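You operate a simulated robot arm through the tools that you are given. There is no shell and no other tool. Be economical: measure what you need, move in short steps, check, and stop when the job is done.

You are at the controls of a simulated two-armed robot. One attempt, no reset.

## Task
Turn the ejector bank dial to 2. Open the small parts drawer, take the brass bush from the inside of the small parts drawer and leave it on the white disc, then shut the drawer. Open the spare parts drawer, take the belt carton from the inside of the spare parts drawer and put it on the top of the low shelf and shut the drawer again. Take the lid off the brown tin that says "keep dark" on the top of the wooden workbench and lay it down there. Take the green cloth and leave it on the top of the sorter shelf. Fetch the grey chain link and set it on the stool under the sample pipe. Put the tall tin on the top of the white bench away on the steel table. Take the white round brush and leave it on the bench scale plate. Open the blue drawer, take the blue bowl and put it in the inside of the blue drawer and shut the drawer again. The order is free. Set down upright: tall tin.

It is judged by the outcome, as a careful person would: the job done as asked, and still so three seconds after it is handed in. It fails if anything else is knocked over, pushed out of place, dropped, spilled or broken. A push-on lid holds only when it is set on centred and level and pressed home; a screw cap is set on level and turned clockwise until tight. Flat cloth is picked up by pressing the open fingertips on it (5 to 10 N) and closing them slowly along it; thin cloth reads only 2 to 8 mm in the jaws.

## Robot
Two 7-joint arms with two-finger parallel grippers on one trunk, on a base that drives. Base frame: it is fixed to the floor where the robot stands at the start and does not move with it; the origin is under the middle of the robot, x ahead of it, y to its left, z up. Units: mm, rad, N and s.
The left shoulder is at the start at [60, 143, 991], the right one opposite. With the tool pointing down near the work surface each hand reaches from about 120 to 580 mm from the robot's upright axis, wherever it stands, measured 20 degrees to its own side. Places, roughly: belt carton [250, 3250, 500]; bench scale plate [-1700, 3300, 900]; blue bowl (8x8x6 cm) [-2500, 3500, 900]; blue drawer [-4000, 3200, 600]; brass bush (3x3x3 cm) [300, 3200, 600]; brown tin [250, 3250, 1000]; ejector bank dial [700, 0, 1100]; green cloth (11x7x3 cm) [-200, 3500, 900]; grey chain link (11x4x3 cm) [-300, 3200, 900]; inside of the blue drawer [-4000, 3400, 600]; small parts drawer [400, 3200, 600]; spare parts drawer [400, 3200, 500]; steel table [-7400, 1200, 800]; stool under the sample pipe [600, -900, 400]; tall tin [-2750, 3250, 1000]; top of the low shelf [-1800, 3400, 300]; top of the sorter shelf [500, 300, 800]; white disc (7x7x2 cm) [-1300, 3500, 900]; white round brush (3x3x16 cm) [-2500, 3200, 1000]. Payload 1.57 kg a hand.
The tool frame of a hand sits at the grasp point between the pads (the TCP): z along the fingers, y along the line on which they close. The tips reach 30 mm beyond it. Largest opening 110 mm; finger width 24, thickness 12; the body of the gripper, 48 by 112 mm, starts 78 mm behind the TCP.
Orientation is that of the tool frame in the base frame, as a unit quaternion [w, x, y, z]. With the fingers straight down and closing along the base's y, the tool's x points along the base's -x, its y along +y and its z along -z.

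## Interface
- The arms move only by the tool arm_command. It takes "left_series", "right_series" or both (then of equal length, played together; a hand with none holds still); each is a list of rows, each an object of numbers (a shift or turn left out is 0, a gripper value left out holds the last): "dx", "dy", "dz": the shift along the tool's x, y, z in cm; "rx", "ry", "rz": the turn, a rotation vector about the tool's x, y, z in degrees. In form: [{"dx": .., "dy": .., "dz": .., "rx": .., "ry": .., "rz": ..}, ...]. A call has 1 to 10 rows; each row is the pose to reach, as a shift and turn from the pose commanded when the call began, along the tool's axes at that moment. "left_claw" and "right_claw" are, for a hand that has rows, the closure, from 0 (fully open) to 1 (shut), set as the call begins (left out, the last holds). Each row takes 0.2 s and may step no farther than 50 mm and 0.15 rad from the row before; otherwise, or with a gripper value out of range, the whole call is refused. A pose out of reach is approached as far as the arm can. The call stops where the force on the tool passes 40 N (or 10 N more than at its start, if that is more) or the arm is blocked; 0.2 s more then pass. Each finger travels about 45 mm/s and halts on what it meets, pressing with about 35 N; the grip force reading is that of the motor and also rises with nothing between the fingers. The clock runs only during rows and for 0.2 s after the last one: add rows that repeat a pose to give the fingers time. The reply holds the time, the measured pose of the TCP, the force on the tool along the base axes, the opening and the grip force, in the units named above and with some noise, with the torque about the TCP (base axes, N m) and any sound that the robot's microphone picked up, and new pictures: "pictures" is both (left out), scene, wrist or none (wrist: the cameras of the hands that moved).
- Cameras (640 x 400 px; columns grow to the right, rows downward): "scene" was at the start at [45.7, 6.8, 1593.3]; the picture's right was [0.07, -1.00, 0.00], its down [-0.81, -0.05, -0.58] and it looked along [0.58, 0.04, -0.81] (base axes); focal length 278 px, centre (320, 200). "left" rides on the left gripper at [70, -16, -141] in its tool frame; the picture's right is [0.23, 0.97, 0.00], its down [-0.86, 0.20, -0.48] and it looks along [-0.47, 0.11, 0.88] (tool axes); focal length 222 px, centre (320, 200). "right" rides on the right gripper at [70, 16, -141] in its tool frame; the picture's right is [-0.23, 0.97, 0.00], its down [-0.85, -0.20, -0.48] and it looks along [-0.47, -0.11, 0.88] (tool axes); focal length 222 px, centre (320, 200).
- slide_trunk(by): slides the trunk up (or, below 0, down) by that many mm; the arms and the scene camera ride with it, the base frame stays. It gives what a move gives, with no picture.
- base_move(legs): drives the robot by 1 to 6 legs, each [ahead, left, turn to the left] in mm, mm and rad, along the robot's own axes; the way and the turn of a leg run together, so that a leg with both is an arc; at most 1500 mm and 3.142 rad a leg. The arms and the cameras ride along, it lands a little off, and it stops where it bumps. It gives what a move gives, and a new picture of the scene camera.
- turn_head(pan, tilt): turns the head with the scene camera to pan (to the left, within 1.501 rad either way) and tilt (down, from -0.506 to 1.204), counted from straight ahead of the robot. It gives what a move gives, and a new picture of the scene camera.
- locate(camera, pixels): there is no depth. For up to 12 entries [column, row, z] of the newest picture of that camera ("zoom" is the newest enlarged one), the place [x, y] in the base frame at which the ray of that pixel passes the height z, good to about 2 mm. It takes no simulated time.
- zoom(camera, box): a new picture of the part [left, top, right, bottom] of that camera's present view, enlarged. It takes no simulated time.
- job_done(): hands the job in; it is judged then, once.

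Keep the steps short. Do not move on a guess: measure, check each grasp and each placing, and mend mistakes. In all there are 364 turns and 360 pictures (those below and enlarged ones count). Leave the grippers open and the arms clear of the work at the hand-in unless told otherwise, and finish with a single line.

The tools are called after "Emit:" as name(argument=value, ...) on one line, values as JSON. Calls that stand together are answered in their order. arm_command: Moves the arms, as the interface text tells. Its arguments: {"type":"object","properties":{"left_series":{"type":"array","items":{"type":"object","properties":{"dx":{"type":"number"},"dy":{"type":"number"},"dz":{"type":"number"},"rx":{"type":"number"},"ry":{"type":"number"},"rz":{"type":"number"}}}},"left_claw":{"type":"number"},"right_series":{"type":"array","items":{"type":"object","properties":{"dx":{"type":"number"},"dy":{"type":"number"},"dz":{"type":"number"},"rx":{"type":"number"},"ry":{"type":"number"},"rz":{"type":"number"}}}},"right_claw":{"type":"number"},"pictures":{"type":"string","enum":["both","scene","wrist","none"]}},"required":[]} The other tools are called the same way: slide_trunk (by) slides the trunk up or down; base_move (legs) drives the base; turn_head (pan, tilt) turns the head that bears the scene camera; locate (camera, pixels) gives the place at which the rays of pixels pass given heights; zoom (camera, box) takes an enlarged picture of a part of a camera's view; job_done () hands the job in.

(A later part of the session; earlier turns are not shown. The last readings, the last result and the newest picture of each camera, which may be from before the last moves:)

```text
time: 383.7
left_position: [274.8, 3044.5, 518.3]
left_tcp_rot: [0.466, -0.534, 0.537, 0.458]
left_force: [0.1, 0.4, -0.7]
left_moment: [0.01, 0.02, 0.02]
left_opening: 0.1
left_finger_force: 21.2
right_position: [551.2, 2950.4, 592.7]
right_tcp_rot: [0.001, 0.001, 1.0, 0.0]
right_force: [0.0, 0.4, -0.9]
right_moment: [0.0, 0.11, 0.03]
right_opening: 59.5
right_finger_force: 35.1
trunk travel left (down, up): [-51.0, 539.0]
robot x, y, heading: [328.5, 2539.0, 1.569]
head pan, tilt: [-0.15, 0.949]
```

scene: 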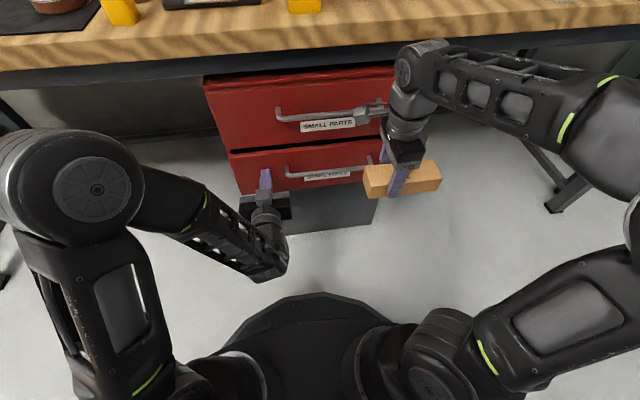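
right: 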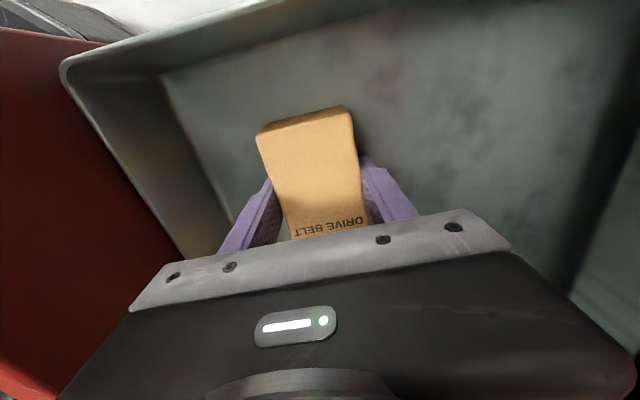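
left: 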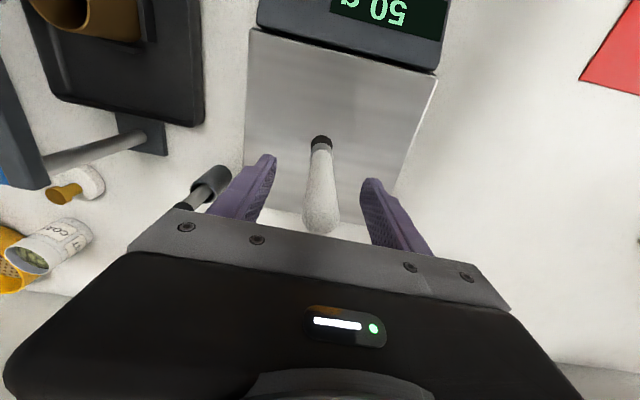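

Nearly shut; push on with the arm to feel the stop.

Emit:
arm_command(left_series=[{"dz": 1}, {"dz": 2}, {"dz": 3}, {"dz": 4}, {"dz": 4.5}], pictures="none")

Emit:
zoom(camera="scene", box=[190, 60, 430, 210])

```text
time: 384.4
left_position: [273.7, 3060.9, 514.6]
left_tcp_rot: [0.466, -0.534, 0.537, 0.458]
left_force: [-2.8, -15.0, 7.8]
left_moment: [0.33, 0.01, 0.09]
left_opening: 0.0
left_finger_force: 21.5
right_position: [550.2, 2948.4, 592.7]
right_tcp_rot: [0.001, 0.001, 1.0, 0.0]
right_force: [-0.1, -0.2, -2.2]
right_moment: [0.0, 0.08, -0.01]
right_opening: 59.6
right_finger_force: 35.3
trunk travel left (down, up): [-51.0, 539.0]
robot x, y, heading: [331.5, 2538.1, 1.573]
head pan, tilt: [-0.15, 0.949]
stopped in row 3 (left hand): the force on the tool passed its limit (the readings are from after the stop); the commanded pose is now the measured one
```

```text
2.67 times, centred on (310, 135) of scene
```

zoom: 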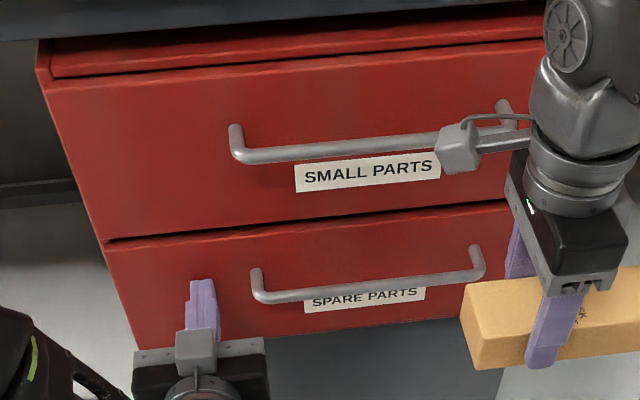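

Both drawers shut. I back off and fold the left hand down.

Emit:
base_move(legs=[[-320, 0, 0]])

Emit:
arm_command(left_series=[{"ry": 8.4}, {"ry": 16.8, "dy": 1}, {"ry": 25.2, "dy": 2}, {"ry": 33.6, "dy": 3, "dx": -1}, {"ry": 42, "dy": 4, "dx": -2, "dz": -1}, {"ry": 50.4, "dy": 5, "dx": -3, "dz": -3}, {"ry": 58.8, "dy": 6, "dx": -4, "dz": -5}, {"ry": 67.2, "dy": 7, "dx": -5, "dz": -7}, {"ry": 75.6, "dy": 8, "dx": -6, "dz": -9}, {"ry": 84, "dy": 9, "dx": -7, "dz": -11}], left_claw=0, pictures="none")

Emit:
base_move(legs=[[0, 1050, 0], [0, 1050, 0]])

Emit:
turn_head(pan=0, tilt=0.6)

```text
time: 386.5
left_position: [274.6, 2742.0, 514.7]
left_tcp_rot: [0.465, -0.534, 0.538, 0.456]
left_force: [0.8, 0.8, -0.5]
left_moment: [0.01, 0.0, 0.0]
left_opening: 0.2
left_finger_force: 21.4
right_position: [551.8, 2628.6, 593.1]
right_tcp_rot: [0.001, 0.002, 1.0, 0.0]
right_force: [0.0, 0.6, -2.1]
right_moment: [0.01, 0.07, 0.0]
right_opening: 60.0
right_finger_force: 34.6
trunk travel left (down, up): [-51.0, 539.0]
robot x, y, heading: [330.3, 2217.1, 1.568]
head pan, tilt: [-0.15, 0.949]
```

scene: 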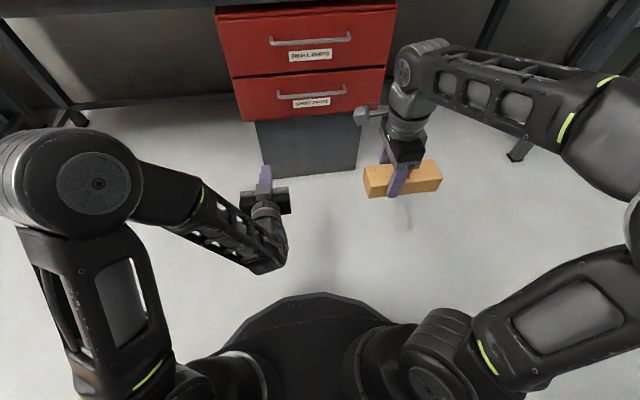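

```text
time: 388.7
left_position: [182.7, 2644.9, 600.7]
left_tcp_rot: [-0.014, -0.702, 0.712, -0.02]
left_force: [-0.1, 0.2, 0.3]
left_moment: [0.01, 0.01, -0.02]
left_opening: 110.0
left_finger_force: 0.0
right_position: [550.6, 2628.7, 592.1]
right_tcp_rot: [0.001, 0.002, 1.0, 0.0]
right_force: [-0.3, -0.3, -1.1]
right_moment: [-0.02, 0.07, 0.0]
right_opening: 59.6
right_finger_force: 34.5
trunk travel left (down, up): [-51.0, 539.0]
robot x, y, heading: [329.0, 2219.9, 1.569]
head pan, tilt: [-0.15, 0.949]
```

```text
time: 399.0
left_position: [-1883.6, 2673.7, 600.1]
left_tcp_rot: [-0.016, -0.693, 0.721, -0.018]
left_force: [0.2, 0.4, -0.2]
left_moment: [0.0, 0.01, -0.01]
left_opening: 109.8
left_finger_force: 0.1
right_position: [-1515.3, 2646.5, 592.5]
right_tcp_rot: [0.001, 0.017, 1.0, -0.001]
right_force: [0.1, -1.1, -2.3]
right_moment: [-0.01, 0.07, 0.0]
right_opening: 59.7
right_finger_force: 35.2
trunk travel left (down, up): [-51.0, 539.0]
robot x, y, heading: [-1746.5, 2244.3, 1.54]
head pan, tilt: [-0.15, 0.949]
```

scene: 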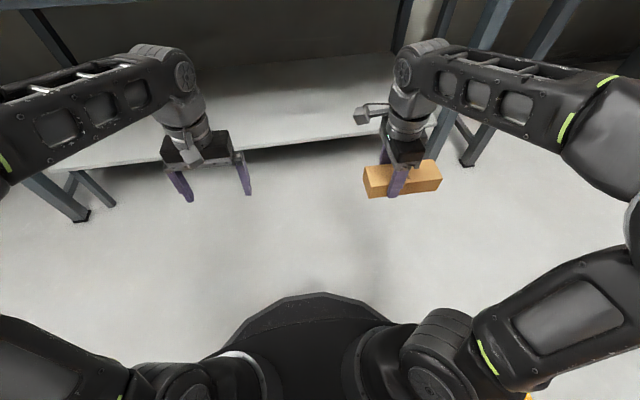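

```text
time: 399.8
left_position: [-1884.7, 2674.1, 599.2]
left_tcp_rot: [-0.014, -0.693, 0.721, -0.017]
left_force: [-0.4, -0.1, -0.3]
left_moment: [0.02, -0.01, -0.01]
left_opening: 110.1
left_finger_force: 0.1
right_position: [-1516.8, 2648.2, 592.6]
right_tcp_rot: [0.001, 0.016, 1.0, 0.0]
right_force: [-0.3, 1.0, -1.7]
right_moment: [0.01, 0.07, -0.03]
right_opening: 59.6
right_finger_force: 35.0
trunk travel left (down, up): [-51.0, 539.0]
robot x, y, heading: [-1751.5, 2242.3, 1.544]
head pan, tilt: [0.0, 0.6]
```

scene: 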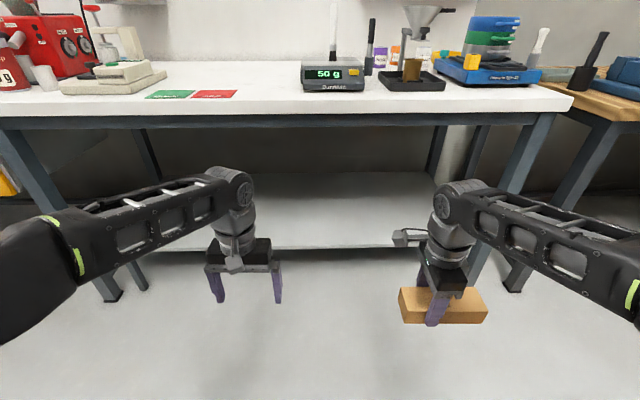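

The scale still shows 50 g. I locate the low shelf edges.

Emit:
locate(camera="scene", pixels=[[330, 246, 300], [330, 246, 280], [330, 174, 300], [400, 244, 300], [170, 250, 300], [330, 128, 850], [330, 246, 320]])

```text
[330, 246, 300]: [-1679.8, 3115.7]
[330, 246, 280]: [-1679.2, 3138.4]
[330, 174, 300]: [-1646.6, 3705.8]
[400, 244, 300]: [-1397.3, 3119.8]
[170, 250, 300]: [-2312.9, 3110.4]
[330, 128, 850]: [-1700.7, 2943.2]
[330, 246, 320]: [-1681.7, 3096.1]
```

I lower the trunk fully and both hands so everything passes under the bench.

Emit:
slide_trunk(by=-51)

Emit:
arm_command(left_series=[{"dz": 3}, {"dz": 6}, {"dz": 9}, {"dz": 12}, {"dz": 12, "dx": 4}, {"dz": 12, "dx": 8}], right_series=[{"dz": 3}, {"dz": 6}, {"dz": 9}, {"dz": 12}, {"dz": 14, "dy": 2}, {"dz": 14, "dy": 5}], pictures="none")

Emit:
base_move(legs=[[0, 150, 0.027], [250, 0, 0]])

```text
time: 400.8
left_position: [-1884.8, 2673.3, 548.6]
left_tcp_rot: [-0.014, -0.693, 0.721, -0.018]
left_force: [1.3, -0.6, 0.6]
left_moment: [0.01, -0.03, 0.05]
left_opening: 110.0
left_finger_force: 0.2
right_position: [-1515.1, 2648.0, 540.7]
right_tcp_rot: [0.001, 0.016, 1.0, 0.0]
right_force: [0.2, 1.0, -2.4]
right_moment: [0.02, 0.04, -0.02]
right_opening: 59.5
right_finger_force: 34.7
trunk travel left (down, up): [0.0, 590.0]
robot x, y, heading: [-1748.0, 2242.1, 1.543]
head pan, tilt: [0.0, 0.6]
```

```text
time: 402.2
left_position: [-1886.5, 2586.1, 431.9]
left_tcp_rot: [-0.014, -0.694, 0.72, -0.017]
left_force: [-0.4, -0.2, 0.0]
left_moment: [-0.01, 0.02, 0.01]
left_opening: 110.0
left_finger_force: 0.0
right_position: [-1512.0, 2698.2, 399.4]
right_tcp_rot: [0.002, 0.017, 1.0, 0.0]
right_force: [-0.3, 0.5, -1.8]
right_moment: [-0.02, 0.09, 0.01]
right_opening: 59.6
right_finger_force: 34.9
trunk travel left (down, up): [0.0, 590.0]
robot x, y, heading: [-1750.1, 2242.0, 1.545]
head pan, tilt: [0.0, 0.6]
```

```text
time: 404.9
left_position: [-2047.6, 2831.8, 431.4]
left_tcp_rot: [-0.014, -0.702, 0.712, -0.018]
left_force: [-0.3, -1.0, 0.1]
left_moment: [0.02, 0.01, -0.02]
left_opening: 110.3
left_finger_force: 0.0
right_position: [-1674.8, 2953.0, 399.9]
right_tcp_rot: [0.001, 0.004, 1.0, 0.0]
right_force: [0.0, -0.4, -1.8]
right_moment: [-0.02, 0.07, 0.01]
right_opening: 59.8
right_finger_force: 35.1
trunk travel left (down, up): [0.0, 590.0]
robot x, y, heading: [-1903.7, 2490.7, 1.567]
head pan, tilt: [0.0, 0.6]
```

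scene: 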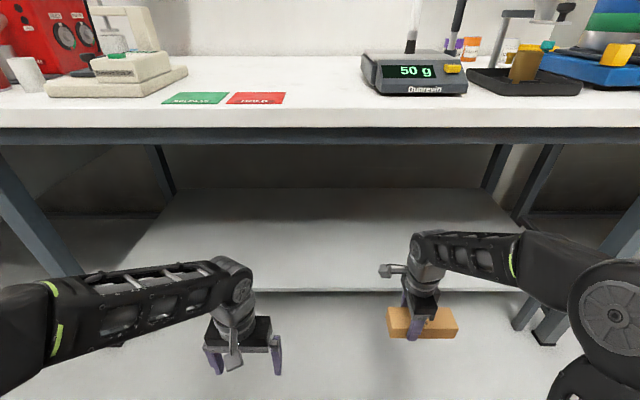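

Heights clear the bench rail. I drive 215 mm ahead.

Emit:
base_move(legs=[[215, 0, 0]])

Emit:
zoom(camera="right", box=[0, 0, 640, 400])

```text
time: 406.6
left_position: [-2047.0, 3045.1, 433.1]
left_tcp_rot: [-0.014, -0.702, 0.712, -0.017]
left_force: [0.1, 0.1, -0.2]
left_moment: [0.01, 0.0, 0.0]
left_opening: 110.2
left_finger_force: 0.1
right_position: [-1674.5, 3165.9, 399.1]
right_tcp_rot: [0.0, 0.003, 1.0, -0.001]
right_force: [-0.2, -0.1, -2.5]
right_moment: [0.0, 0.06, -0.01]
right_opening: 59.7
right_finger_force: 35.3
trunk travel left (down, up): [0.0, 590.0]
robot x, y, heading: [-1897.7, 2701.8, 1.57]
head pan, tilt: [0.0, 0.6]
```

scene: 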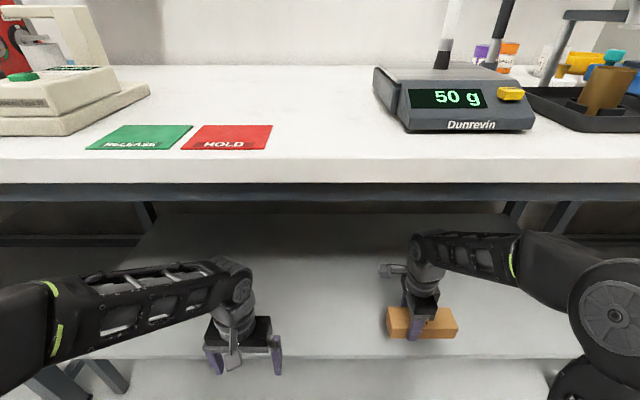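

```text
1.00 times, centred on (320, 200) of right
```

zoom: 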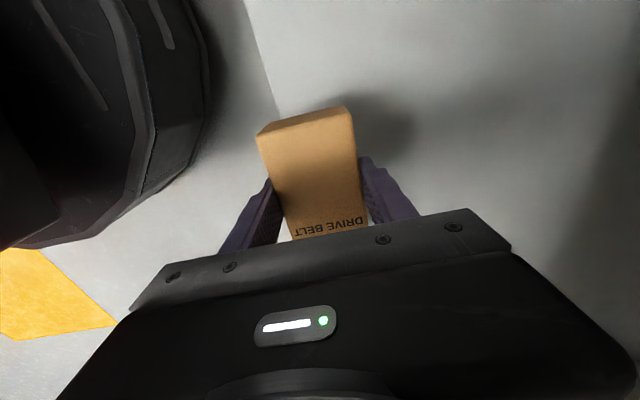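

I advance 6 cm over the shelf and lower until contact.

Emit:
arm_command(right_series=[{"dy": 3}, {"dy": 6.5}, {"dy": 6.5, "dz": 2.5}, {"dy": 6.5, "dz": 4.5}, {"dy": 6.5, "dz": 5.5}, {"dy": 6.5, "dz": 6.5}, {"dy": 6.5, "dz": 6.5}], pictures="wrist")

```text
time: 408.2
left_position: [-2048.4, 3045.1, 432.8]
left_tcp_rot: [-0.015, -0.703, 0.711, -0.018]
left_force: [0.1, -0.2, -0.5]
left_moment: [0.04, -0.02, -0.02]
left_opening: 110.2
left_finger_force: 0.0
right_position: [-1675.6, 3230.3, 334.0]
right_tcp_rot: [0.002, 0.003, 1.0, 0.0]
right_force: [-0.2, 0.6, -2.5]
right_moment: [0.02, 0.05, -0.04]
right_opening: 59.9
right_finger_force: 35.4
trunk travel left (down, up): [0.0, 590.0]
robot x, y, heading: [-1897.0, 2702.2, 1.567]
head pan, tilt: [0.0, 0.6]
```

right: 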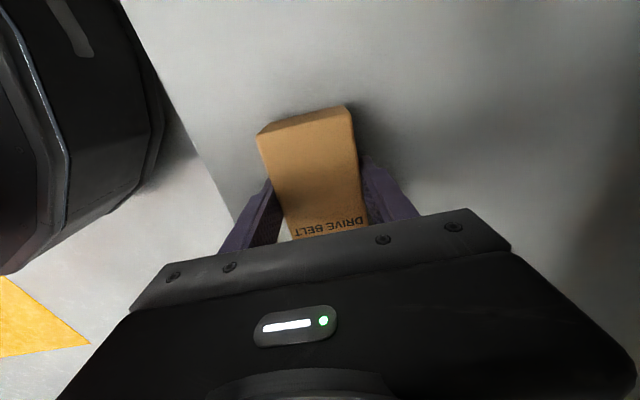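

Emit:
arm_command(right_series=[{"dz": 0.5}, {"dz": 1}, {"dz": 1.5}, {"dz": 2}, {"dz": 2.5}, {"dz": 3}], pictures="wrist")

```text
time: 408.9
left_position: [-2047.6, 3044.2, 432.9]
left_tcp_rot: [-0.013, -0.702, 0.712, -0.018]
left_force: [-0.3, 0.7, 0.2]
left_moment: [0.01, -0.01, 0.0]
left_opening: 110.0
left_finger_force: 0.1
right_position: [-1675.5, 3230.0, 328.5]
right_tcp_rot: [0.0, 0.004, 1.0, 0.001]
right_force: [-0.1, -8.8, 25.4]
right_moment: [-0.65, -0.38, -0.13]
right_opening: 59.9
right_finger_force: 35.5
trunk travel left (down, up): [0.0, 590.0]
robot x, y, heading: [-1897.7, 2704.3, 1.569]
head pan, tilt: [0.0, 0.6]
stopped in row 3 (right hand): the force on the tool passed its limit (the readings are from after the stop); the commanded pose is now the measured one
```

right: 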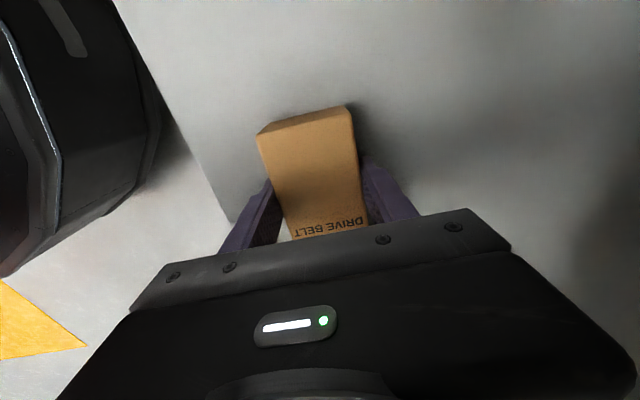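

Contact. I open and rise.

Emit:
arm_command(right_series=[{"dz": -0.2}, {"dz": -0.2}, {"dz": -0.2}, {"dz": -3}, {"dz": -6}, {"dz": -6}], right_claw=0.15)

```text
time: 410.3
left_position: [-2046.1, 3045.4, 432.1]
left_tcp_rot: [-0.014, -0.703, 0.711, -0.018]
left_force: [0.5, -0.5, 0.0]
left_moment: [0.03, 0.02, 0.01]
left_opening: 109.9
left_finger_force: 0.2
right_position: [-1673.8, 3229.5, 386.1]
right_tcp_rot: [0.001, 0.003, 1.0, 0.001]
right_force: [0.0, 0.6, -0.9]
right_moment: [0.0, -0.01, 0.01]
right_opening: 93.4
right_finger_force: 0.2
trunk travel left (down, up): [0.0, 590.0]
robot x, y, heading: [-1897.9, 2703.3, 1.569]
head pan, tilt: [0.0, 0.6]
```

scene: 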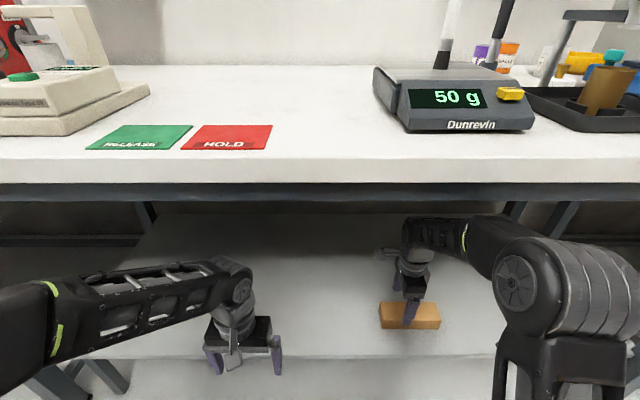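
right: 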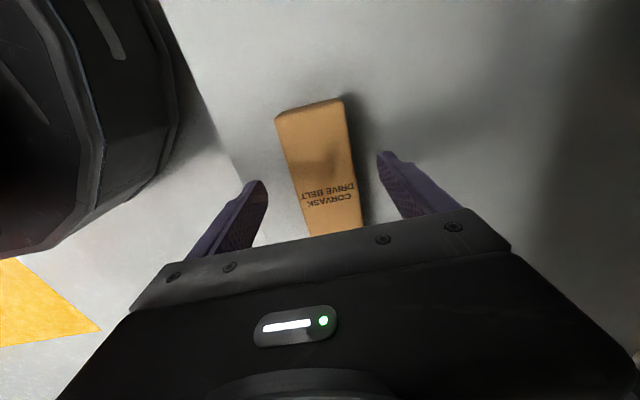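

The carton lies on the shelf. I raise the hand, back out, and raise the trunk.

Emit:
arm_command(right_series=[{"dz": -3}, {"dz": -5}, {"dz": -5}], pictures="none")

Emit:
base_move(legs=[[-480, 0, 0]])

Emit:
slide_trunk(by=400)

Emit:
slide_trunk(by=190)

Emit:
arm_command(right_series=[{"rz": -8.4, "dz": -1.5}, {"rz": -16.8, "dz": -3}, {"rz": -25.2, "dz": -4.5}, {"rz": -33.6, "dz": -6}, {"rz": -42, "dz": -7.5}, {"rz": -50.4, "dz": -9}, {"rz": -58.8, "dz": -10}, {"rz": -67.2, "dz": -11, "dy": -2}, {"rz": -75.6, "dz": -11, "dy": -4}, {"rz": -84, "dz": -11, "dy": -6}], left_series=[{"dz": -1}, {"dz": -2}, {"dz": -3}, {"dz": -4}, {"dz": -5}, {"dz": -6}, {"dz": -7}, {"dz": -8}, {"dz": -9}, {"dz": -9}], pictures="none")

```text
time: 411.1
left_position: [-2047.4, 3044.5, 432.3]
left_tcp_rot: [-0.015, -0.702, 0.712, -0.017]
left_force: [0.1, 1.1, -0.3]
left_moment: [0.04, -0.01, 0.0]
left_opening: 110.3
left_finger_force: 0.0
right_position: [-1677.0, 3230.4, 437.0]
right_tcp_rot: [0.001, 0.002, 1.0, 0.001]
right_force: [-0.3, 0.2, -0.5]
right_moment: [-0.03, 0.0, 0.02]
right_opening: 93.5
right_finger_force: 0.0
trunk travel left (down, up): [0.0, 590.0]
robot x, y, heading: [-1892.9, 2708.1, 1.571]
head pan, tilt: [0.0, 0.6]
```

```text
time: 414.0
left_position: [-2048.4, 2556.2, 432.4]
left_tcp_rot: [-0.014, -0.704, 0.71, -0.018]
left_force: [-0.3, -0.4, -0.2]
left_moment: [-0.01, -0.01, -0.05]
left_opening: 109.9
left_finger_force: 0.0
right_position: [-1677.9, 2745.1, 435.9]
right_tcp_rot: [0.001, 0.0, 1.0, 0.001]
right_force: [0.2, 0.5, 0.3]
right_moment: [-0.03, 0.01, -0.02]
right_opening: 93.6
right_finger_force: 0.0
trunk travel left (down, up): [0.0, 590.0]
robot x, y, heading: [-1898.4, 2220.8, 1.573]
head pan, tilt: [0.0, 0.6]
```

scene: 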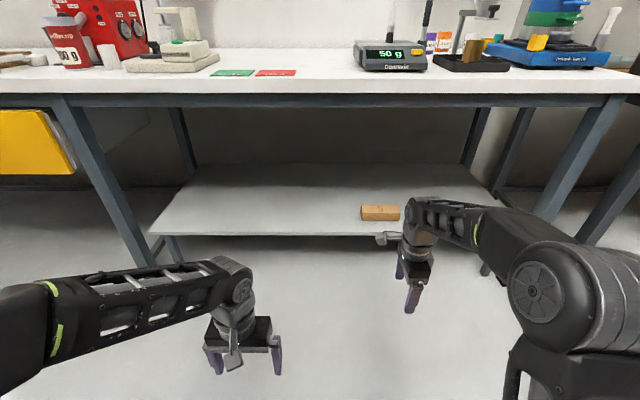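

```text
time: 417.8
left_position: [-2048.6, 2558.1, 833.2]
left_tcp_rot: [-0.015, -0.704, 0.71, -0.018]
left_force: [0.0, 0.1, 0.5]
left_moment: [0.02, 0.03, -0.01]
left_opening: 109.9
left_finger_force: 0.0
right_position: [-1678.5, 2746.1, 836.5]
right_tcp_rot: [0.0, 0.0, 1.0, 0.001]
right_force: [0.7, 0.3, 0.0]
right_moment: [-0.01, -0.03, 0.0]
right_opening: 93.6
right_finger_force: 0.2
trunk travel left (down, up): [-400.0, 190.0]
robot x, y, heading: [-1901.6, 2218.1, 1.573]
head pan, tilt: [0.0, 0.6]
```

```text
time: 419.9
left_position: [-2049.2, 2557.9, 1022.6]
left_tcp_rot: [-0.014, -0.703, 0.711, -0.018]
left_force: [0.8, 0.9, 0.5]
left_moment: [-0.02, -0.02, 0.02]
left_opening: 110.3
left_finger_force: 0.1
right_position: [-1679.6, 2745.8, 1027.5]
right_tcp_rot: [0.001, 0.0, 1.0, 0.001]
right_force: [0.0, -0.1, -0.3]
right_moment: [-0.03, 0.0, -0.01]
right_opening: 93.5
right_finger_force: 0.1
trunk travel left (down, up): [-590.0, 0.0]
robot x, y, heading: [-1901.5, 2216.3, 1.575]
head pan, tilt: [0.0, 0.6]
```

```text
time: 422.1
left_position: [-2049.7, 2559.8, 1112.0]
left_tcp_rot: [-0.015, -0.704, 0.71, -0.018]
left_force: [-0.3, -0.6, 0.4]
left_moment: [-0.01, -0.03, -0.01]
left_opening: 109.9
left_finger_force: 0.0
right_position: [-1678.5, 2685.6, 1136.9]
right_tcp_rot: [0.001, -0.669, 0.743, 0.0]
right_force: [-0.2, -0.2, 0.8]
right_moment: [-0.01, -0.04, 0.01]
right_opening: 93.5
right_finger_force: 0.0
trunk travel left (down, up): [-590.0, 0.0]
robot x, y, heading: [-1896.6, 2216.0, 1.573]
head pan, tilt: [0.0, 0.6]
```

The carton is safely placed. I drive left toward the bowl and tin.

Emit:
locate(camera="scene", pixels=[[152, 233, 297], [190, 170, 297], [145, 262, 0]])

Emit:
base_move(legs=[[0, 700, 0], [480, 0, 0]])

```text
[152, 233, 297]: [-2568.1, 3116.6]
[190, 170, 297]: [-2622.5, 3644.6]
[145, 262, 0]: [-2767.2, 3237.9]
```

```text
time: 428.3
left_position: [-2737.4, 3032.8, 1111.1]
left_tcp_rot: [-0.014, -0.701, 0.712, -0.018]
left_force: [0.2, 0.2, -0.1]
left_moment: [-0.03, 0.01, -0.01]
left_opening: 110.1
left_finger_force: 0.1
right_position: [-2365.4, 3156.6, 1136.3]
right_tcp_rot: [0.0, -0.666, 0.746, -0.001]
right_force: [0.5, 0.7, -1.6]
right_moment: [0.01, -0.02, 0.0]
right_opening: 93.5
right_finger_force: 0.1
trunk travel left (down, up): [-590.0, 0.0]
robot x, y, heading: [-2594.3, 2687.6, 1.567]
head pan, tilt: [0.0, 0.6]
```

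scene: 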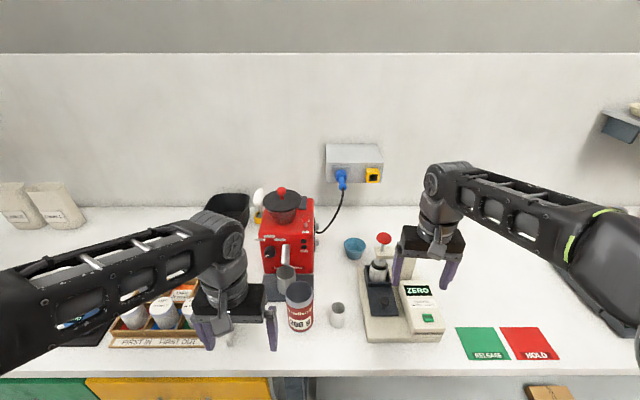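

Emit:
base_move(legs=[[112, 0, 0]])

Emit:
zoom(camera="scene", box=[300, 210, 460, 310])

```text
time: 429.5
left_position: [-2736.2, 3146.1, 1110.8]
left_tcp_rot: [-0.015, -0.702, 0.712, -0.018]
left_force: [0.0, 0.7, 0.4]
left_moment: [-0.02, 0.02, -0.04]
left_opening: 110.0
left_finger_force: 0.0
right_position: [-2365.6, 3268.6, 1135.4]
right_tcp_rot: [0.001, -0.666, 0.746, -0.001]
right_force: [-0.7, 0.6, 0.7]
right_moment: [-0.06, 0.0, -0.01]
right_opening: 93.6
right_finger_force: 0.1
trunk travel left (down, up): [-590.0, 0.0]
robot x, y, heading: [-2589.5, 2803.0, 1.567]
head pan, tilt: [0.0, 0.6]
```

scene: 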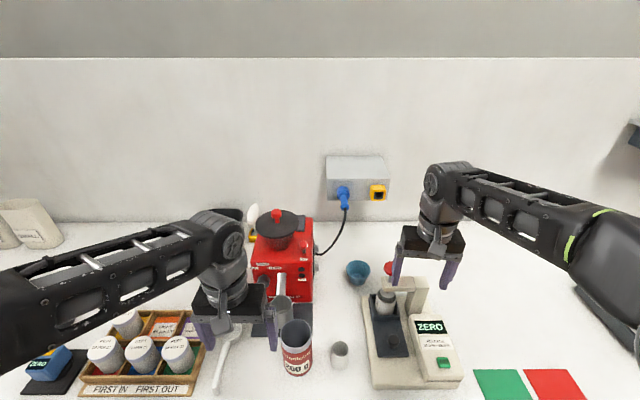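

```text
4.00 times, centred on (380, 260) of scene
```

zoom: 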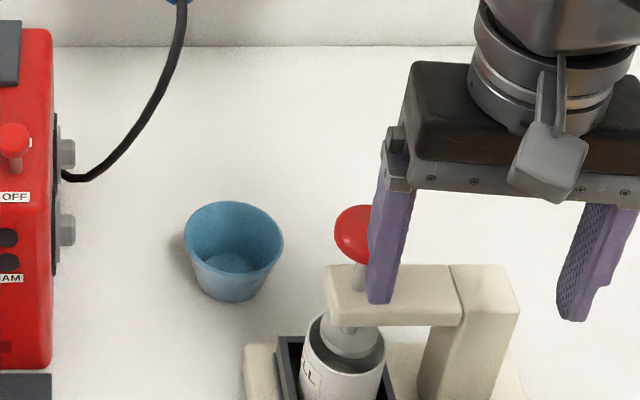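

Emit:
locate(camera="zoom", pixels=[[232, 298, 878], [185, 240, 935], [283, 240, 935], [234, 232, 935], [234, 232, 925], [335, 235, 1040], [335, 235, 1000], [50, 360, 878], [76, 225, 960]])

```text
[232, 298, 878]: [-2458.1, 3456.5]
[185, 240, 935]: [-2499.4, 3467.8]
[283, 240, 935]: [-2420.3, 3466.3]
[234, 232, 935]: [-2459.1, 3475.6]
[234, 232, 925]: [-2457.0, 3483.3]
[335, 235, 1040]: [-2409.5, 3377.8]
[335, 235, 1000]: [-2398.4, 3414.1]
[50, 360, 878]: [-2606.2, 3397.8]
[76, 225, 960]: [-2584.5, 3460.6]
```

The bowl's rim centre is (-2459, 3478), z≈935; the press's red knob lies at its front right. I come in along x≈-2500, lowering as I advance.

Emit:
arm_command(right_series=[{"dy": 4}, {"dy": 8}, {"dy": 12}, {"dy": 15.8}, {"dy": 15.8, "dx": -4, "dz": 2}, {"dy": 15.8, "dx": -8, "dz": 4, "ry": -3, "rz": -2}, {"dy": 15.8, "dx": -12, "dz": 6.5, "ry": -6, "rz": -4}, {"dy": 15.8, "dx": -15.5, "dz": 9.5, "ry": -9, "rz": -6.5}, {"dy": 15.8, "dx": -18.8, "dz": 12.5, "ry": -9, "rz": -6.5}, {"dy": 15.8, "dx": -18.8, "dz": 12.5, "ry": -9, "rz": -6.5}], right_claw=0.05, pictures="wrist")

```text
time: 431.7
left_position: [-2736.6, 3143.4, 1111.3]
left_tcp_rot: [-0.015, -0.702, 0.712, -0.018]
left_force: [0.4, 0.0, 0.2]
left_moment: [-0.03, -0.02, 0.0]
left_opening: 110.1
left_finger_force: 0.0
right_position: [-2502.4, 3471.7, 1011.9]
right_tcp_rot: [-0.06, 0.705, -0.704, -0.052]
right_force: [0.2, -0.3, 0.2]
right_moment: [0.02, 0.0, -0.04]
right_opening: 104.5
right_finger_force: 0.1
trunk travel left (down, up): [-590.0, 0.0]
robot x, y, heading: [-2591.8, 2799.6, 1.565]
head pan, tilt: [0.0, 0.6]
```

right: 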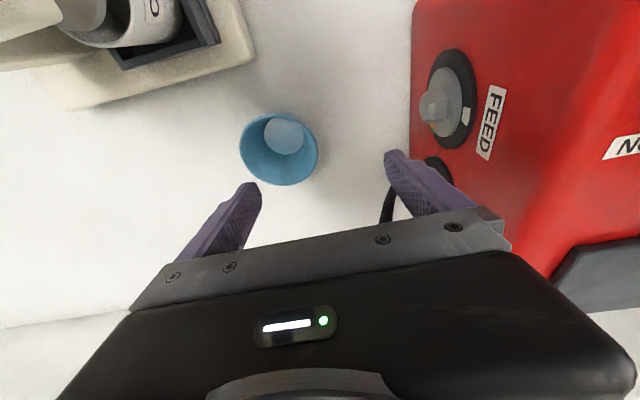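

Emit:
locate(camera="right", pixels=[[279, 150, 935], [240, 150, 935], [318, 150, 935], [279, 115, 935], [279, 185, 935]])

```text
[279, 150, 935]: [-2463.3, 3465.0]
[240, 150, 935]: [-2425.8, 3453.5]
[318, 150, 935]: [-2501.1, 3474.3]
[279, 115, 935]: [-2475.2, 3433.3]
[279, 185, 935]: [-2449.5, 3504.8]
```

I shift over the bowl, straighten, and lower around it.

Emit:
arm_command(right_series=[{"dy": -2}, {"dy": -4, "ry": 3}, {"dy": -4, "ry": 6, "dz": 2, "dx": 0.3}, {"dy": -4, "ry": 8, "dz": 5, "dx": 0.8}, {"dy": -4, "ry": 8, "dz": 8.6, "dx": 1.4}, {"dy": -4, "ry": 8, "dz": 8.6, "dx": 1.4}], pictures="wrist")

```text
time: 433.1
left_position: [-2737.0, 3144.5, 1109.9]
left_tcp_rot: [-0.013, -0.701, 0.713, -0.018]
left_force: [-0.4, -0.3, 0.5]
left_moment: [-0.02, 0.02, -0.03]
left_opening: 109.9
left_finger_force: 0.0
right_position: [-2458.8, 3471.6, 925.1]
right_tcp_rot: [0.011, -0.707, 0.707, 0.004]
right_force: [0.0, -0.5, 0.6]
right_moment: [0.01, -0.01, 0.02]
right_opening: 104.6
right_finger_force: 0.1
trunk travel left (down, up): [-590.0, 0.0]
robot x, y, heading: [-2588.4, 2802.1, 1.569]
head pan, tilt: [0.0, 0.6]
```

right: 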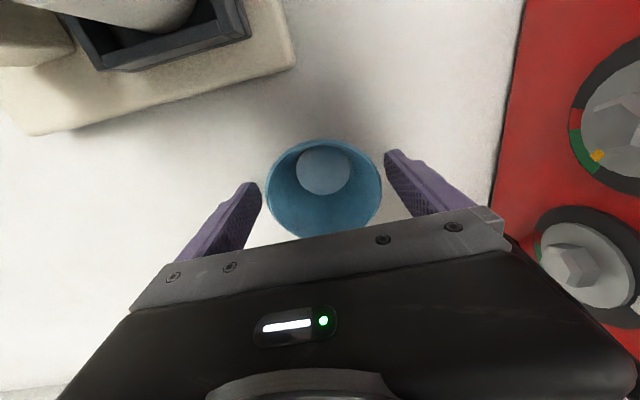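

The bowl lies centred between the fingers. I close on it.

Emit:
arm_command(right_series=[{}, {}, {}, {}, {}], right_claw=0.5, pictures="none")

Emit:
arm_command(right_series=[{"dz": -1}, {"dz": -3}, {"dz": -5}, {"dz": -7}, {"dz": -8}], pictures="wrist")

```text
time: 434.3
left_position: [-2736.4, 3145.4, 1111.3]
left_tcp_rot: [-0.015, -0.701, 0.712, -0.018]
left_force: [0.9, -0.7, -0.9]
left_moment: [-0.02, 0.0, -0.04]
left_opening: 110.0
left_finger_force: 0.0
right_position: [-2459.2, 3471.5, 925.1]
right_tcp_rot: [0.009, -0.707, 0.707, 0.002]
right_force: [-0.8, -0.8, 0.6]
right_moment: [0.01, 0.02, 0.01]
right_opening: 77.7
right_finger_force: 35.0
trunk travel left (down, up): [-590.0, 0.0]
robot x, y, heading: [-2590.2, 2801.9, 1.567]
head pan, tilt: [0.0, 0.6]
```

```text
time: 435.5
left_position: [-2736.5, 3144.7, 1111.7]
left_tcp_rot: [-0.015, -0.701, 0.713, -0.018]
left_force: [0.2, 0.6, -1.0]
left_moment: [0.0, 0.01, -0.01]
left_opening: 110.1
left_finger_force: 0.1
right_position: [-2460.7, 3470.0, 1004.7]
right_tcp_rot: [0.01, -0.707, 0.707, 0.003]
right_force: [-0.1, 0.3, -1.5]
right_moment: [-0.01, 0.02, 0.01]
right_opening: 77.8
right_finger_force: 35.0
trunk travel left (down, up): [-590.0, 0.0]
robot x, y, heading: [-2591.2, 2803.4, 1.566]
head pan, tilt: [0.0, 0.6]
```

right: 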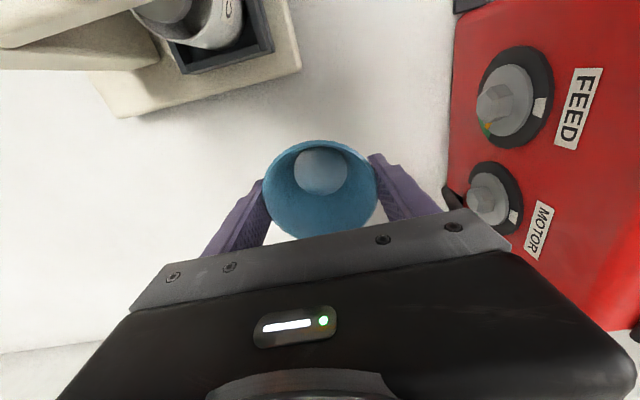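

The bowl is held (77.8 mm). I withdraw the same way, rising.

Emit:
arm_command(right_series=[{"dy": 2}, {"dy": 4}, {"dy": 4, "dx": 3, "dz": -1}, {"dy": 4, "dx": 7, "dz": -3.5}, {"dy": 4, "dx": 11, "dz": -6}, {"dy": 4, "dx": 15, "dz": -8.5}, {"dy": 4, "dx": 18.5, "dz": -11}, {"dy": 2, "dx": 21, "dz": -13}, {"dy": 0, "dx": 21, "dz": -13}, {"dy": -3, "dx": 21, "dz": -13}], pictures="none")

Emit:
base_move(legs=[[-500, 0, 0], [0, 1300, 0]])

Emit:
turn_head(pan=0, tilt=0.7)

```text
time: 437.7
left_position: [-2734.6, 3143.4, 1112.5]
left_tcp_rot: [-0.014, -0.701, 0.713, -0.018]
left_force: [0.2, -0.4, -0.2]
left_moment: [0.02, 0.03, 0.0]
left_opening: 110.0
left_finger_force: 0.0
right_position: [-2431.1, 3258.2, 1131.4]
right_tcp_rot: [-0.01, 0.707, -0.707, -0.003]
right_force: [0.0, 0.2, -0.6]
right_moment: [0.03, 0.05, -0.02]
right_opening: 77.7
right_finger_force: 34.1
trunk travel left (down, up): [-590.0, 0.0]
robot x, y, heading: [-2587.8, 2800.7, 1.567]
head pan, tilt: [0.0, 0.6]
```

```text
time: 446.8
left_position: [-4038.0, 2631.3, 1112.5]
left_tcp_rot: [-0.014, -0.706, 0.708, -0.018]
left_force: [-0.1, -0.9, 0.5]
left_moment: [0.02, 0.0, 0.0]
left_opening: 109.9
left_finger_force: 0.0
right_position: [-3736.0, 2749.9, 1133.0]
right_tcp_rot: [-0.009, 0.712, -0.702, -0.002]
right_force: [0.4, -0.1, -0.3]
right_moment: [0.0, -0.01, 0.02]
right_opening: 77.6
right_finger_force: 35.0
trunk travel left (down, up): [-590.0, 0.0]
robot x, y, heading: [-3887.3, 2292.8, 1.579]
head pan, tilt: [0.0, 0.6]
```

scene: 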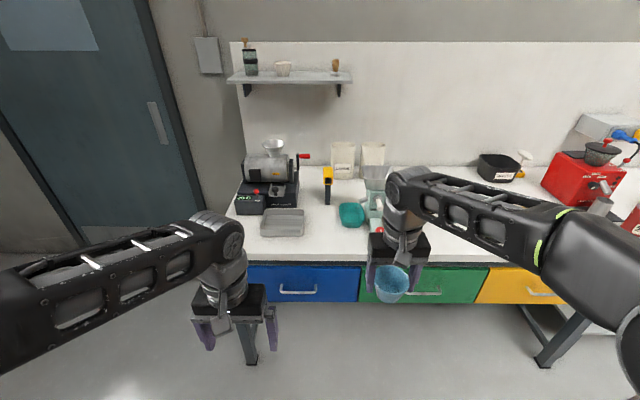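

```text
time: 447.5
left_position: [-4038.8, 2631.8, 1113.0]
left_tcp_rot: [-0.014, -0.706, 0.708, -0.018]
left_force: [-0.6, 0.0, -0.3]
left_moment: [0.0, 0.03, 0.01]
left_opening: 109.9
left_finger_force: 0.0
right_position: [-3736.2, 2750.9, 1131.6]
right_tcp_rot: [-0.01, 0.712, -0.702, -0.003]
right_force: [0.1, 0.9, -0.8]
right_moment: [-0.02, 0.0, 0.04]
right_opening: 77.6
right_finger_force: 34.9
trunk travel left (down, up): [-590.0, 0.0]
robot x, y, heading: [-3889.0, 2291.6, 1.581]
head pan, tilt: [0.0, 0.7]
```

scene: 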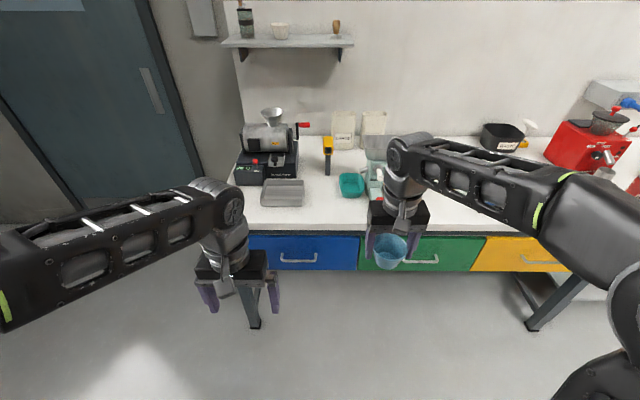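

I locate the blue drawer's handle for candidate heights.

Emit:
locate(camera="scene", pixels=[[298, 260, 700], [298, 260, 725], [298, 260, 750], [298, 260, 775], [250, 240, 800], [358, 240, 800], [280, 262, 725], [318, 260, 725]])

Emit:
zoom(camera="scene", box=[230, 200, 390, 300])

```text
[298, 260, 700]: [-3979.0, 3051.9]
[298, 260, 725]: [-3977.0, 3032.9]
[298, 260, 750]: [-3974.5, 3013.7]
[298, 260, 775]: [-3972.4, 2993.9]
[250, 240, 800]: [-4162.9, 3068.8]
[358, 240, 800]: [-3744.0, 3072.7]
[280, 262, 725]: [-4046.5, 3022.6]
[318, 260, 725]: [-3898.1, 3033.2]
```

```text
4.00 times, centred on (310, 250) of scene
```

zoom: 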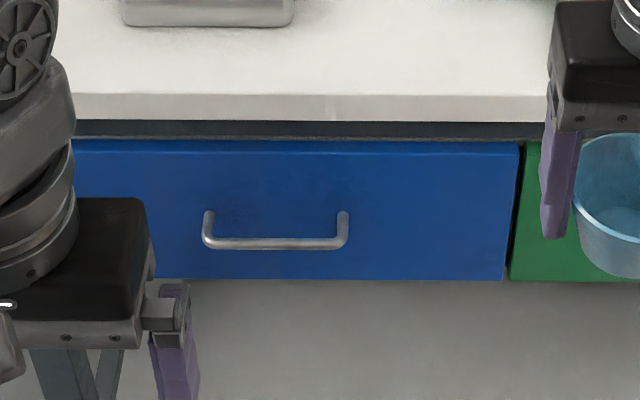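

Handle is around (-3975, 3050, z≈702). I shift the base right 75 mm and turn the left hand forward with vertical closing (mirror of before).

Emit:
base_move(legs=[[0, -75, -0.01]])

Emit:
arm_command(left_series=[{"dy": 4, "dx": -1}, {"dy": 8, "dx": -2.5}, {"dy": 12, "dx": -4}, {"dy": 14, "dx": -4.4}], pictures="none")

Emit:
arm_command(left_series=[{"rx": -4.6, "ry": -4.6, "rz": 4.6, "dx": -2}, {"rx": -9.2, "ry": -9.2, "rz": 9.2, "dx": -4}, {"rx": -13.8, "ry": -13.8, "rz": 13.8, "dx": -6, "dy": -1}, {"rx": -18.4, "ry": -18.4, "rz": 18.4, "dx": -8, "dy": -2}, {"rx": -23, "ry": -23, "rz": 23, "dx": -10, "dy": -3}, {"rx": -27.7, "ry": -27.7, "rz": 27.7, "dx": -12, "dy": -4}, {"rx": -32.3, "ry": -32.3, "rz": 32.3, "dx": -14, "dy": -5}, {"rx": -37, "ry": -37, "rz": 37, "dx": -16, "dy": -6}], pictures="none")

Emit:
arm_command(left_series=[{"rx": -4.6, "ry": -4.6, "rz": 4.6}, {"rx": -9.2, "ry": -9.2, "rz": 9.2}, {"rx": -13.8, "ry": -13.8, "rz": 13.8}, {"rx": -18.4, "ry": -18.4, "rz": 18.4}, {"rx": -23, "ry": -23, "rz": 23}, {"rx": -27.7, "ry": -27.7, "rz": 27.7}, {"rx": -32.3, "ry": -32.3, "rz": 32.3}, {"rx": -32.3, "ry": -32.3, "rz": 32.3}], left_claw=0.4, pictures="none")

```text
time: 448.5
left_position: [-3959.2, 2633.1, 1111.8]
left_tcp_rot: [-0.014, -0.703, 0.711, -0.017]
left_force: [0.9, -0.3, 0.3]
left_moment: [0.01, 0.04, 0.03]
left_opening: 109.6
left_finger_force: 0.1
right_position: [-3655.5, 2749.5, 1132.5]
right_tcp_rot: [-0.009, 0.709, -0.705, -0.003]
right_force: [0.6, -0.2, -1.4]
right_moment: [0.01, 0.08, -0.04]
right_opening: 77.4
right_finger_force: 35.3
trunk travel left (down, up): [-590.0, 0.0]
robot x, y, heading: [-3808.8, 2291.6, 1.57]
head pan, tilt: [0.0, 0.7]
```

scene: 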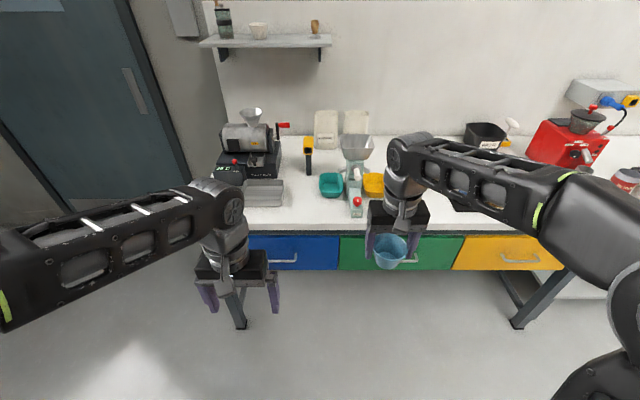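

```text
time: 449.5
left_position: [-4102.1, 2679.9, 1110.8]
left_tcp_rot: [-0.015, -0.703, 0.711, -0.018]
left_force: [-0.9, -0.3, -1.1]
left_moment: [0.01, -0.03, -0.02]
left_opening: 110.1
left_finger_force: 0.1
right_position: [-3655.5, 2749.1, 1131.4]
right_tcp_rot: [-0.01, 0.709, -0.705, -0.003]
right_force: [-0.7, -0.1, -0.9]
right_moment: [0.0, -0.02, 0.0]
right_opening: 77.6
right_finger_force: 35.1
trunk travel left (down, up): [-590.0, 0.0]
robot x, y, heading: [-3809.6, 2287.3, 1.573]
head pan, tilt: [0.0, 0.7]
```

```text
time: 451.3
left_position: [-4037.3, 2839.2, 1102.2]
left_tcp_rot: [-0.004, -0.379, 0.828, 0.414]
left_force: [0.2, -0.1, 0.1]
left_moment: [-0.02, -0.02, -0.03]
left_opening: 109.9
left_finger_force: 0.0
right_position: [-3656.9, 2748.7, 1130.3]
right_tcp_rot: [-0.01, 0.709, -0.705, -0.002]
right_force: [-0.1, 0.3, -0.9]
right_moment: [-0.01, 0.0, 0.03]
right_opening: 77.7
right_finger_force: 35.0
trunk travel left (down, up): [-590.0, 0.0]
robot x, y, heading: [-3812.2, 2286.9, 1.572]
head pan, tilt: [0.0, 0.7]
```

```text
time: 453.1
left_position: [-4038.2, 2838.6, 1101.9]
left_tcp_rot: [0.002, -0.112, 0.772, 0.625]
left_force: [-0.1, -0.6, 1.5]
left_moment: [0.01, -0.01, 0.02]
left_opening: 65.9
left_finger_force: 0.1
left hand out of reach, approached as far as the arm can: row 6, 7, 8
right_position: [-3656.7, 2749.7, 1131.5]
right_tcp_rot: [-0.01, 0.709, -0.705, -0.003]
right_force: [0.3, -0.3, -1.6]
right_moment: [0.03, 0.0, -0.02]
right_opening: 77.5
right_finger_force: 34.7
trunk travel left (down, up): [-590.0, 0.0]
robot x, y, heading: [-3808.2, 2288.5, 1.574]
head pan, tilt: [0.0, 0.7]
```

I correct the remaining 17° while moving to (-3975, 2855, 1050).

Emit:
arm_command(left_series=[{"dx": -1.4, "dy": -1.4, "dz": 0.5, "rx": -2.9, "ry": -2.2, "rz": 2.3}, {"dx": -2.8, "dy": -2.8, "dz": 0.9, "rx": -5.9, "ry": -4.4, "rz": 4.6}, {"dx": -4.2, "dy": -4.2, "dz": 1.4, "rx": -8.8, "ry": -6.6, "rz": 6.9}, {"dx": -5.7, "dy": -5.6, "dz": 1.8, "rx": -11.7, "ry": -8.8, "rz": 9.1}, {"dx": -5.7, "dy": -5.6, "dz": 1.8, "rx": -11.7, "ry": -8.8, "rz": 9.1}], pictures="none")

Emit:
slide_trunk(by=-350)

Emit:
zoom(camera="left", box=[0, 0, 640, 400])

```text
time: 454.3
left_position: [-3964.3, 2845.1, 1031.9]
left_tcp_rot: [0.006, -0.046, 0.754, 0.656]
left_force: [-0.3, -0.5, 0.1]
left_moment: [-0.05, -0.02, 0.0]
left_opening: 65.9
left_finger_force: 0.1
left hand out of reach, approached as far as the arm can: row 1, 2, 3, 4, 5
right_position: [-3655.5, 2748.6, 1131.0]
right_tcp_rot: [-0.009, 0.709, -0.706, -0.003]
right_force: [-0.1, 0.2, -0.4]
right_moment: [0.0, 0.08, -0.02]
right_opening: 77.2
right_finger_force: 34.9
trunk travel left (down, up): [-590.0, 0.0]
robot x, y, heading: [-3815.9, 2288.3, 1.57]
head pan, tilt: [0.0, 0.7]
```

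```text
time: 457.7
left_position: [-3966.8, 2844.5, 681.3]
left_tcp_rot: [0.008, -0.047, 0.755, 0.654]
left_force: [-0.9, -0.6, 0.9]
left_moment: [0.01, -0.03, 0.05]
left_opening: 66.0
left_finger_force: 0.0
right_position: [-3656.4, 2748.8, 781.4]
right_tcp_rot: [-0.009, 0.709, -0.705, -0.002]
right_force: [0.2, 0.0, -1.0]
right_moment: [0.01, 0.0, 0.04]
right_opening: 77.2
right_finger_force: 34.8
trunk travel left (down, up): [-240.0, 350.0]
robot x, y, heading: [-3810.1, 2291.9, 1.575]
head pan, tilt: [0.0, 0.7]
```

```text
1.00 times, centred on (320, 200) of left
```

zoom: 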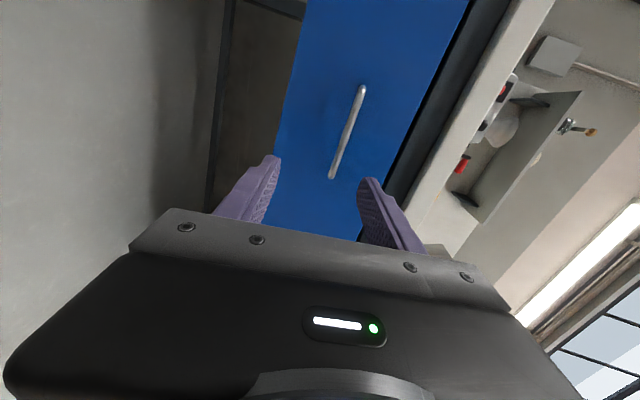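

Emit:
locate(camera="zoom", pixels=[[347, 133, 690], [347, 133, 700], [347, 133, 710], [347, 133, 720], [362, 88, 705], [332, 177, 705], [332, 177, 690]])

Emit:
turn_head(pan=0.1, tilt=0.6)

```text
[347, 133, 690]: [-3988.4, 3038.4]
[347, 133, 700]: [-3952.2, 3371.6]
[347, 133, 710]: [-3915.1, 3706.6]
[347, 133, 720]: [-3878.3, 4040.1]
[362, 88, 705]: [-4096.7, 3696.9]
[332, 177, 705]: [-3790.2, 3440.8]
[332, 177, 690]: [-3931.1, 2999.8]
```

```text
time: 458.4
left_position: [-3965.7, 2843.8, 679.4]
left_tcp_rot: [0.007, -0.047, 0.755, 0.654]
left_force: [0.2, 0.2, 0.2]
left_moment: [0.02, 0.0, -0.01]
left_opening: 66.0
left_finger_force: 0.1
right_position: [-3656.2, 2749.4, 781.6]
right_tcp_rot: [-0.01, 0.709, -0.705, -0.002]
right_force: [0.3, 0.6, -0.7]
right_moment: [-0.01, -0.02, -0.02]
right_opening: 77.3
right_finger_force: 34.7
trunk travel left (down, up): [-240.0, 350.0]
robot x, y, heading: [-3810.0, 2289.0, 1.578]
head pan, tilt: [0.099, 0.6]
```

scene: 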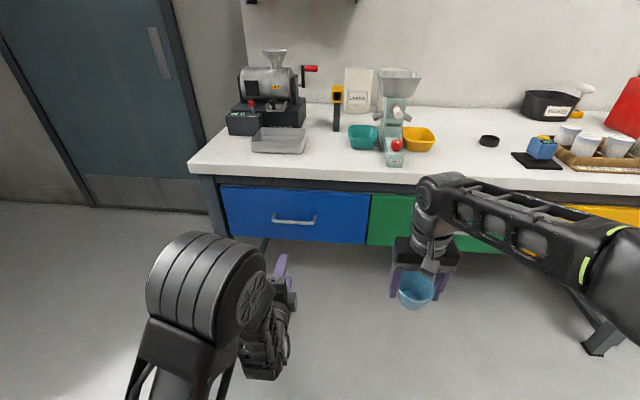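

The handle's height is ≈690, x≈-3986. I raise the trunk 14 mm, and drive 170 mm forward.

Emit:
slide_trunk(by=14)

Emit:
base_move(legs=[[165, 0, 0]])

Emit:
zoom(camera="left", box=[0, 0, 640, 400])

```text
time: 459.0
left_position: [-3966.0, 2843.5, 695.0]
left_tcp_rot: [0.008, -0.047, 0.755, 0.655]
left_force: [0.8, 0.5, -0.8]
left_moment: [-0.01, 0.01, 0.01]
left_opening: 66.1
left_finger_force: 0.0
right_position: [-3656.2, 2749.0, 795.0]
right_tcp_rot: [-0.01, 0.709, -0.705, -0.002]
right_force: [0.5, -1.1, -1.4]
right_moment: [-0.01, -0.01, 0.0]
right_opening: 77.0
right_finger_force: 35.1
trunk travel left (down, up): [-254.0, 336.0]
robot x, y, heading: [-3807.6, 2290.8, 1.576]
head pan, tilt: [0.099, 0.6]
```

```text
time: 460.5
left_position: [-3967.4, 3011.1, 693.3]
left_tcp_rot: [0.007, -0.047, 0.755, 0.654]
left_force: [0.7, 0.1, -0.3]
left_moment: [0.03, 0.03, 0.01]
left_opening: 66.1
left_finger_force: 0.0
right_position: [-3656.9, 2917.1, 796.0]
right_tcp_rot: [-0.011, 0.71, -0.704, -0.003]
right_force: [0.7, 0.8, -1.4]
right_moment: [-0.02, -0.01, -0.02]
right_opening: 77.2
right_finger_force: 35.4
trunk travel left (down, up): [-254.0, 336.0]
robot x, y, heading: [-3810.0, 2456.3, 1.576]
head pan, tilt: [0.099, 0.6]
```

scene: 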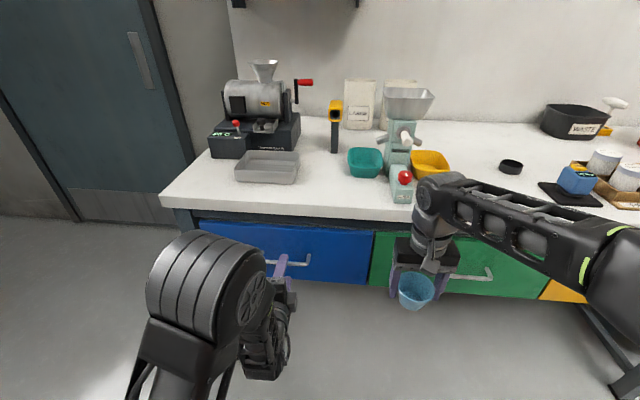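

```text
1.00 times, centred on (320, 200) of left
```

zoom: 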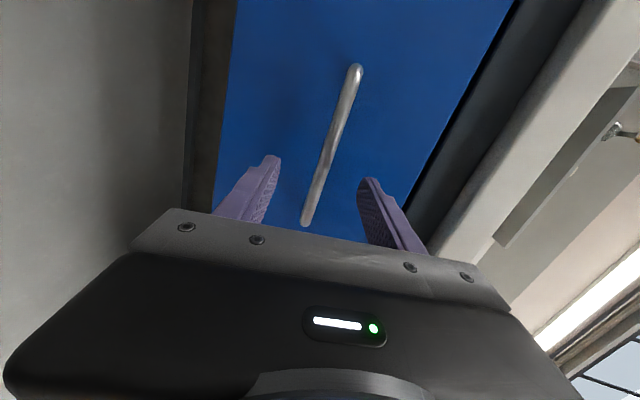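

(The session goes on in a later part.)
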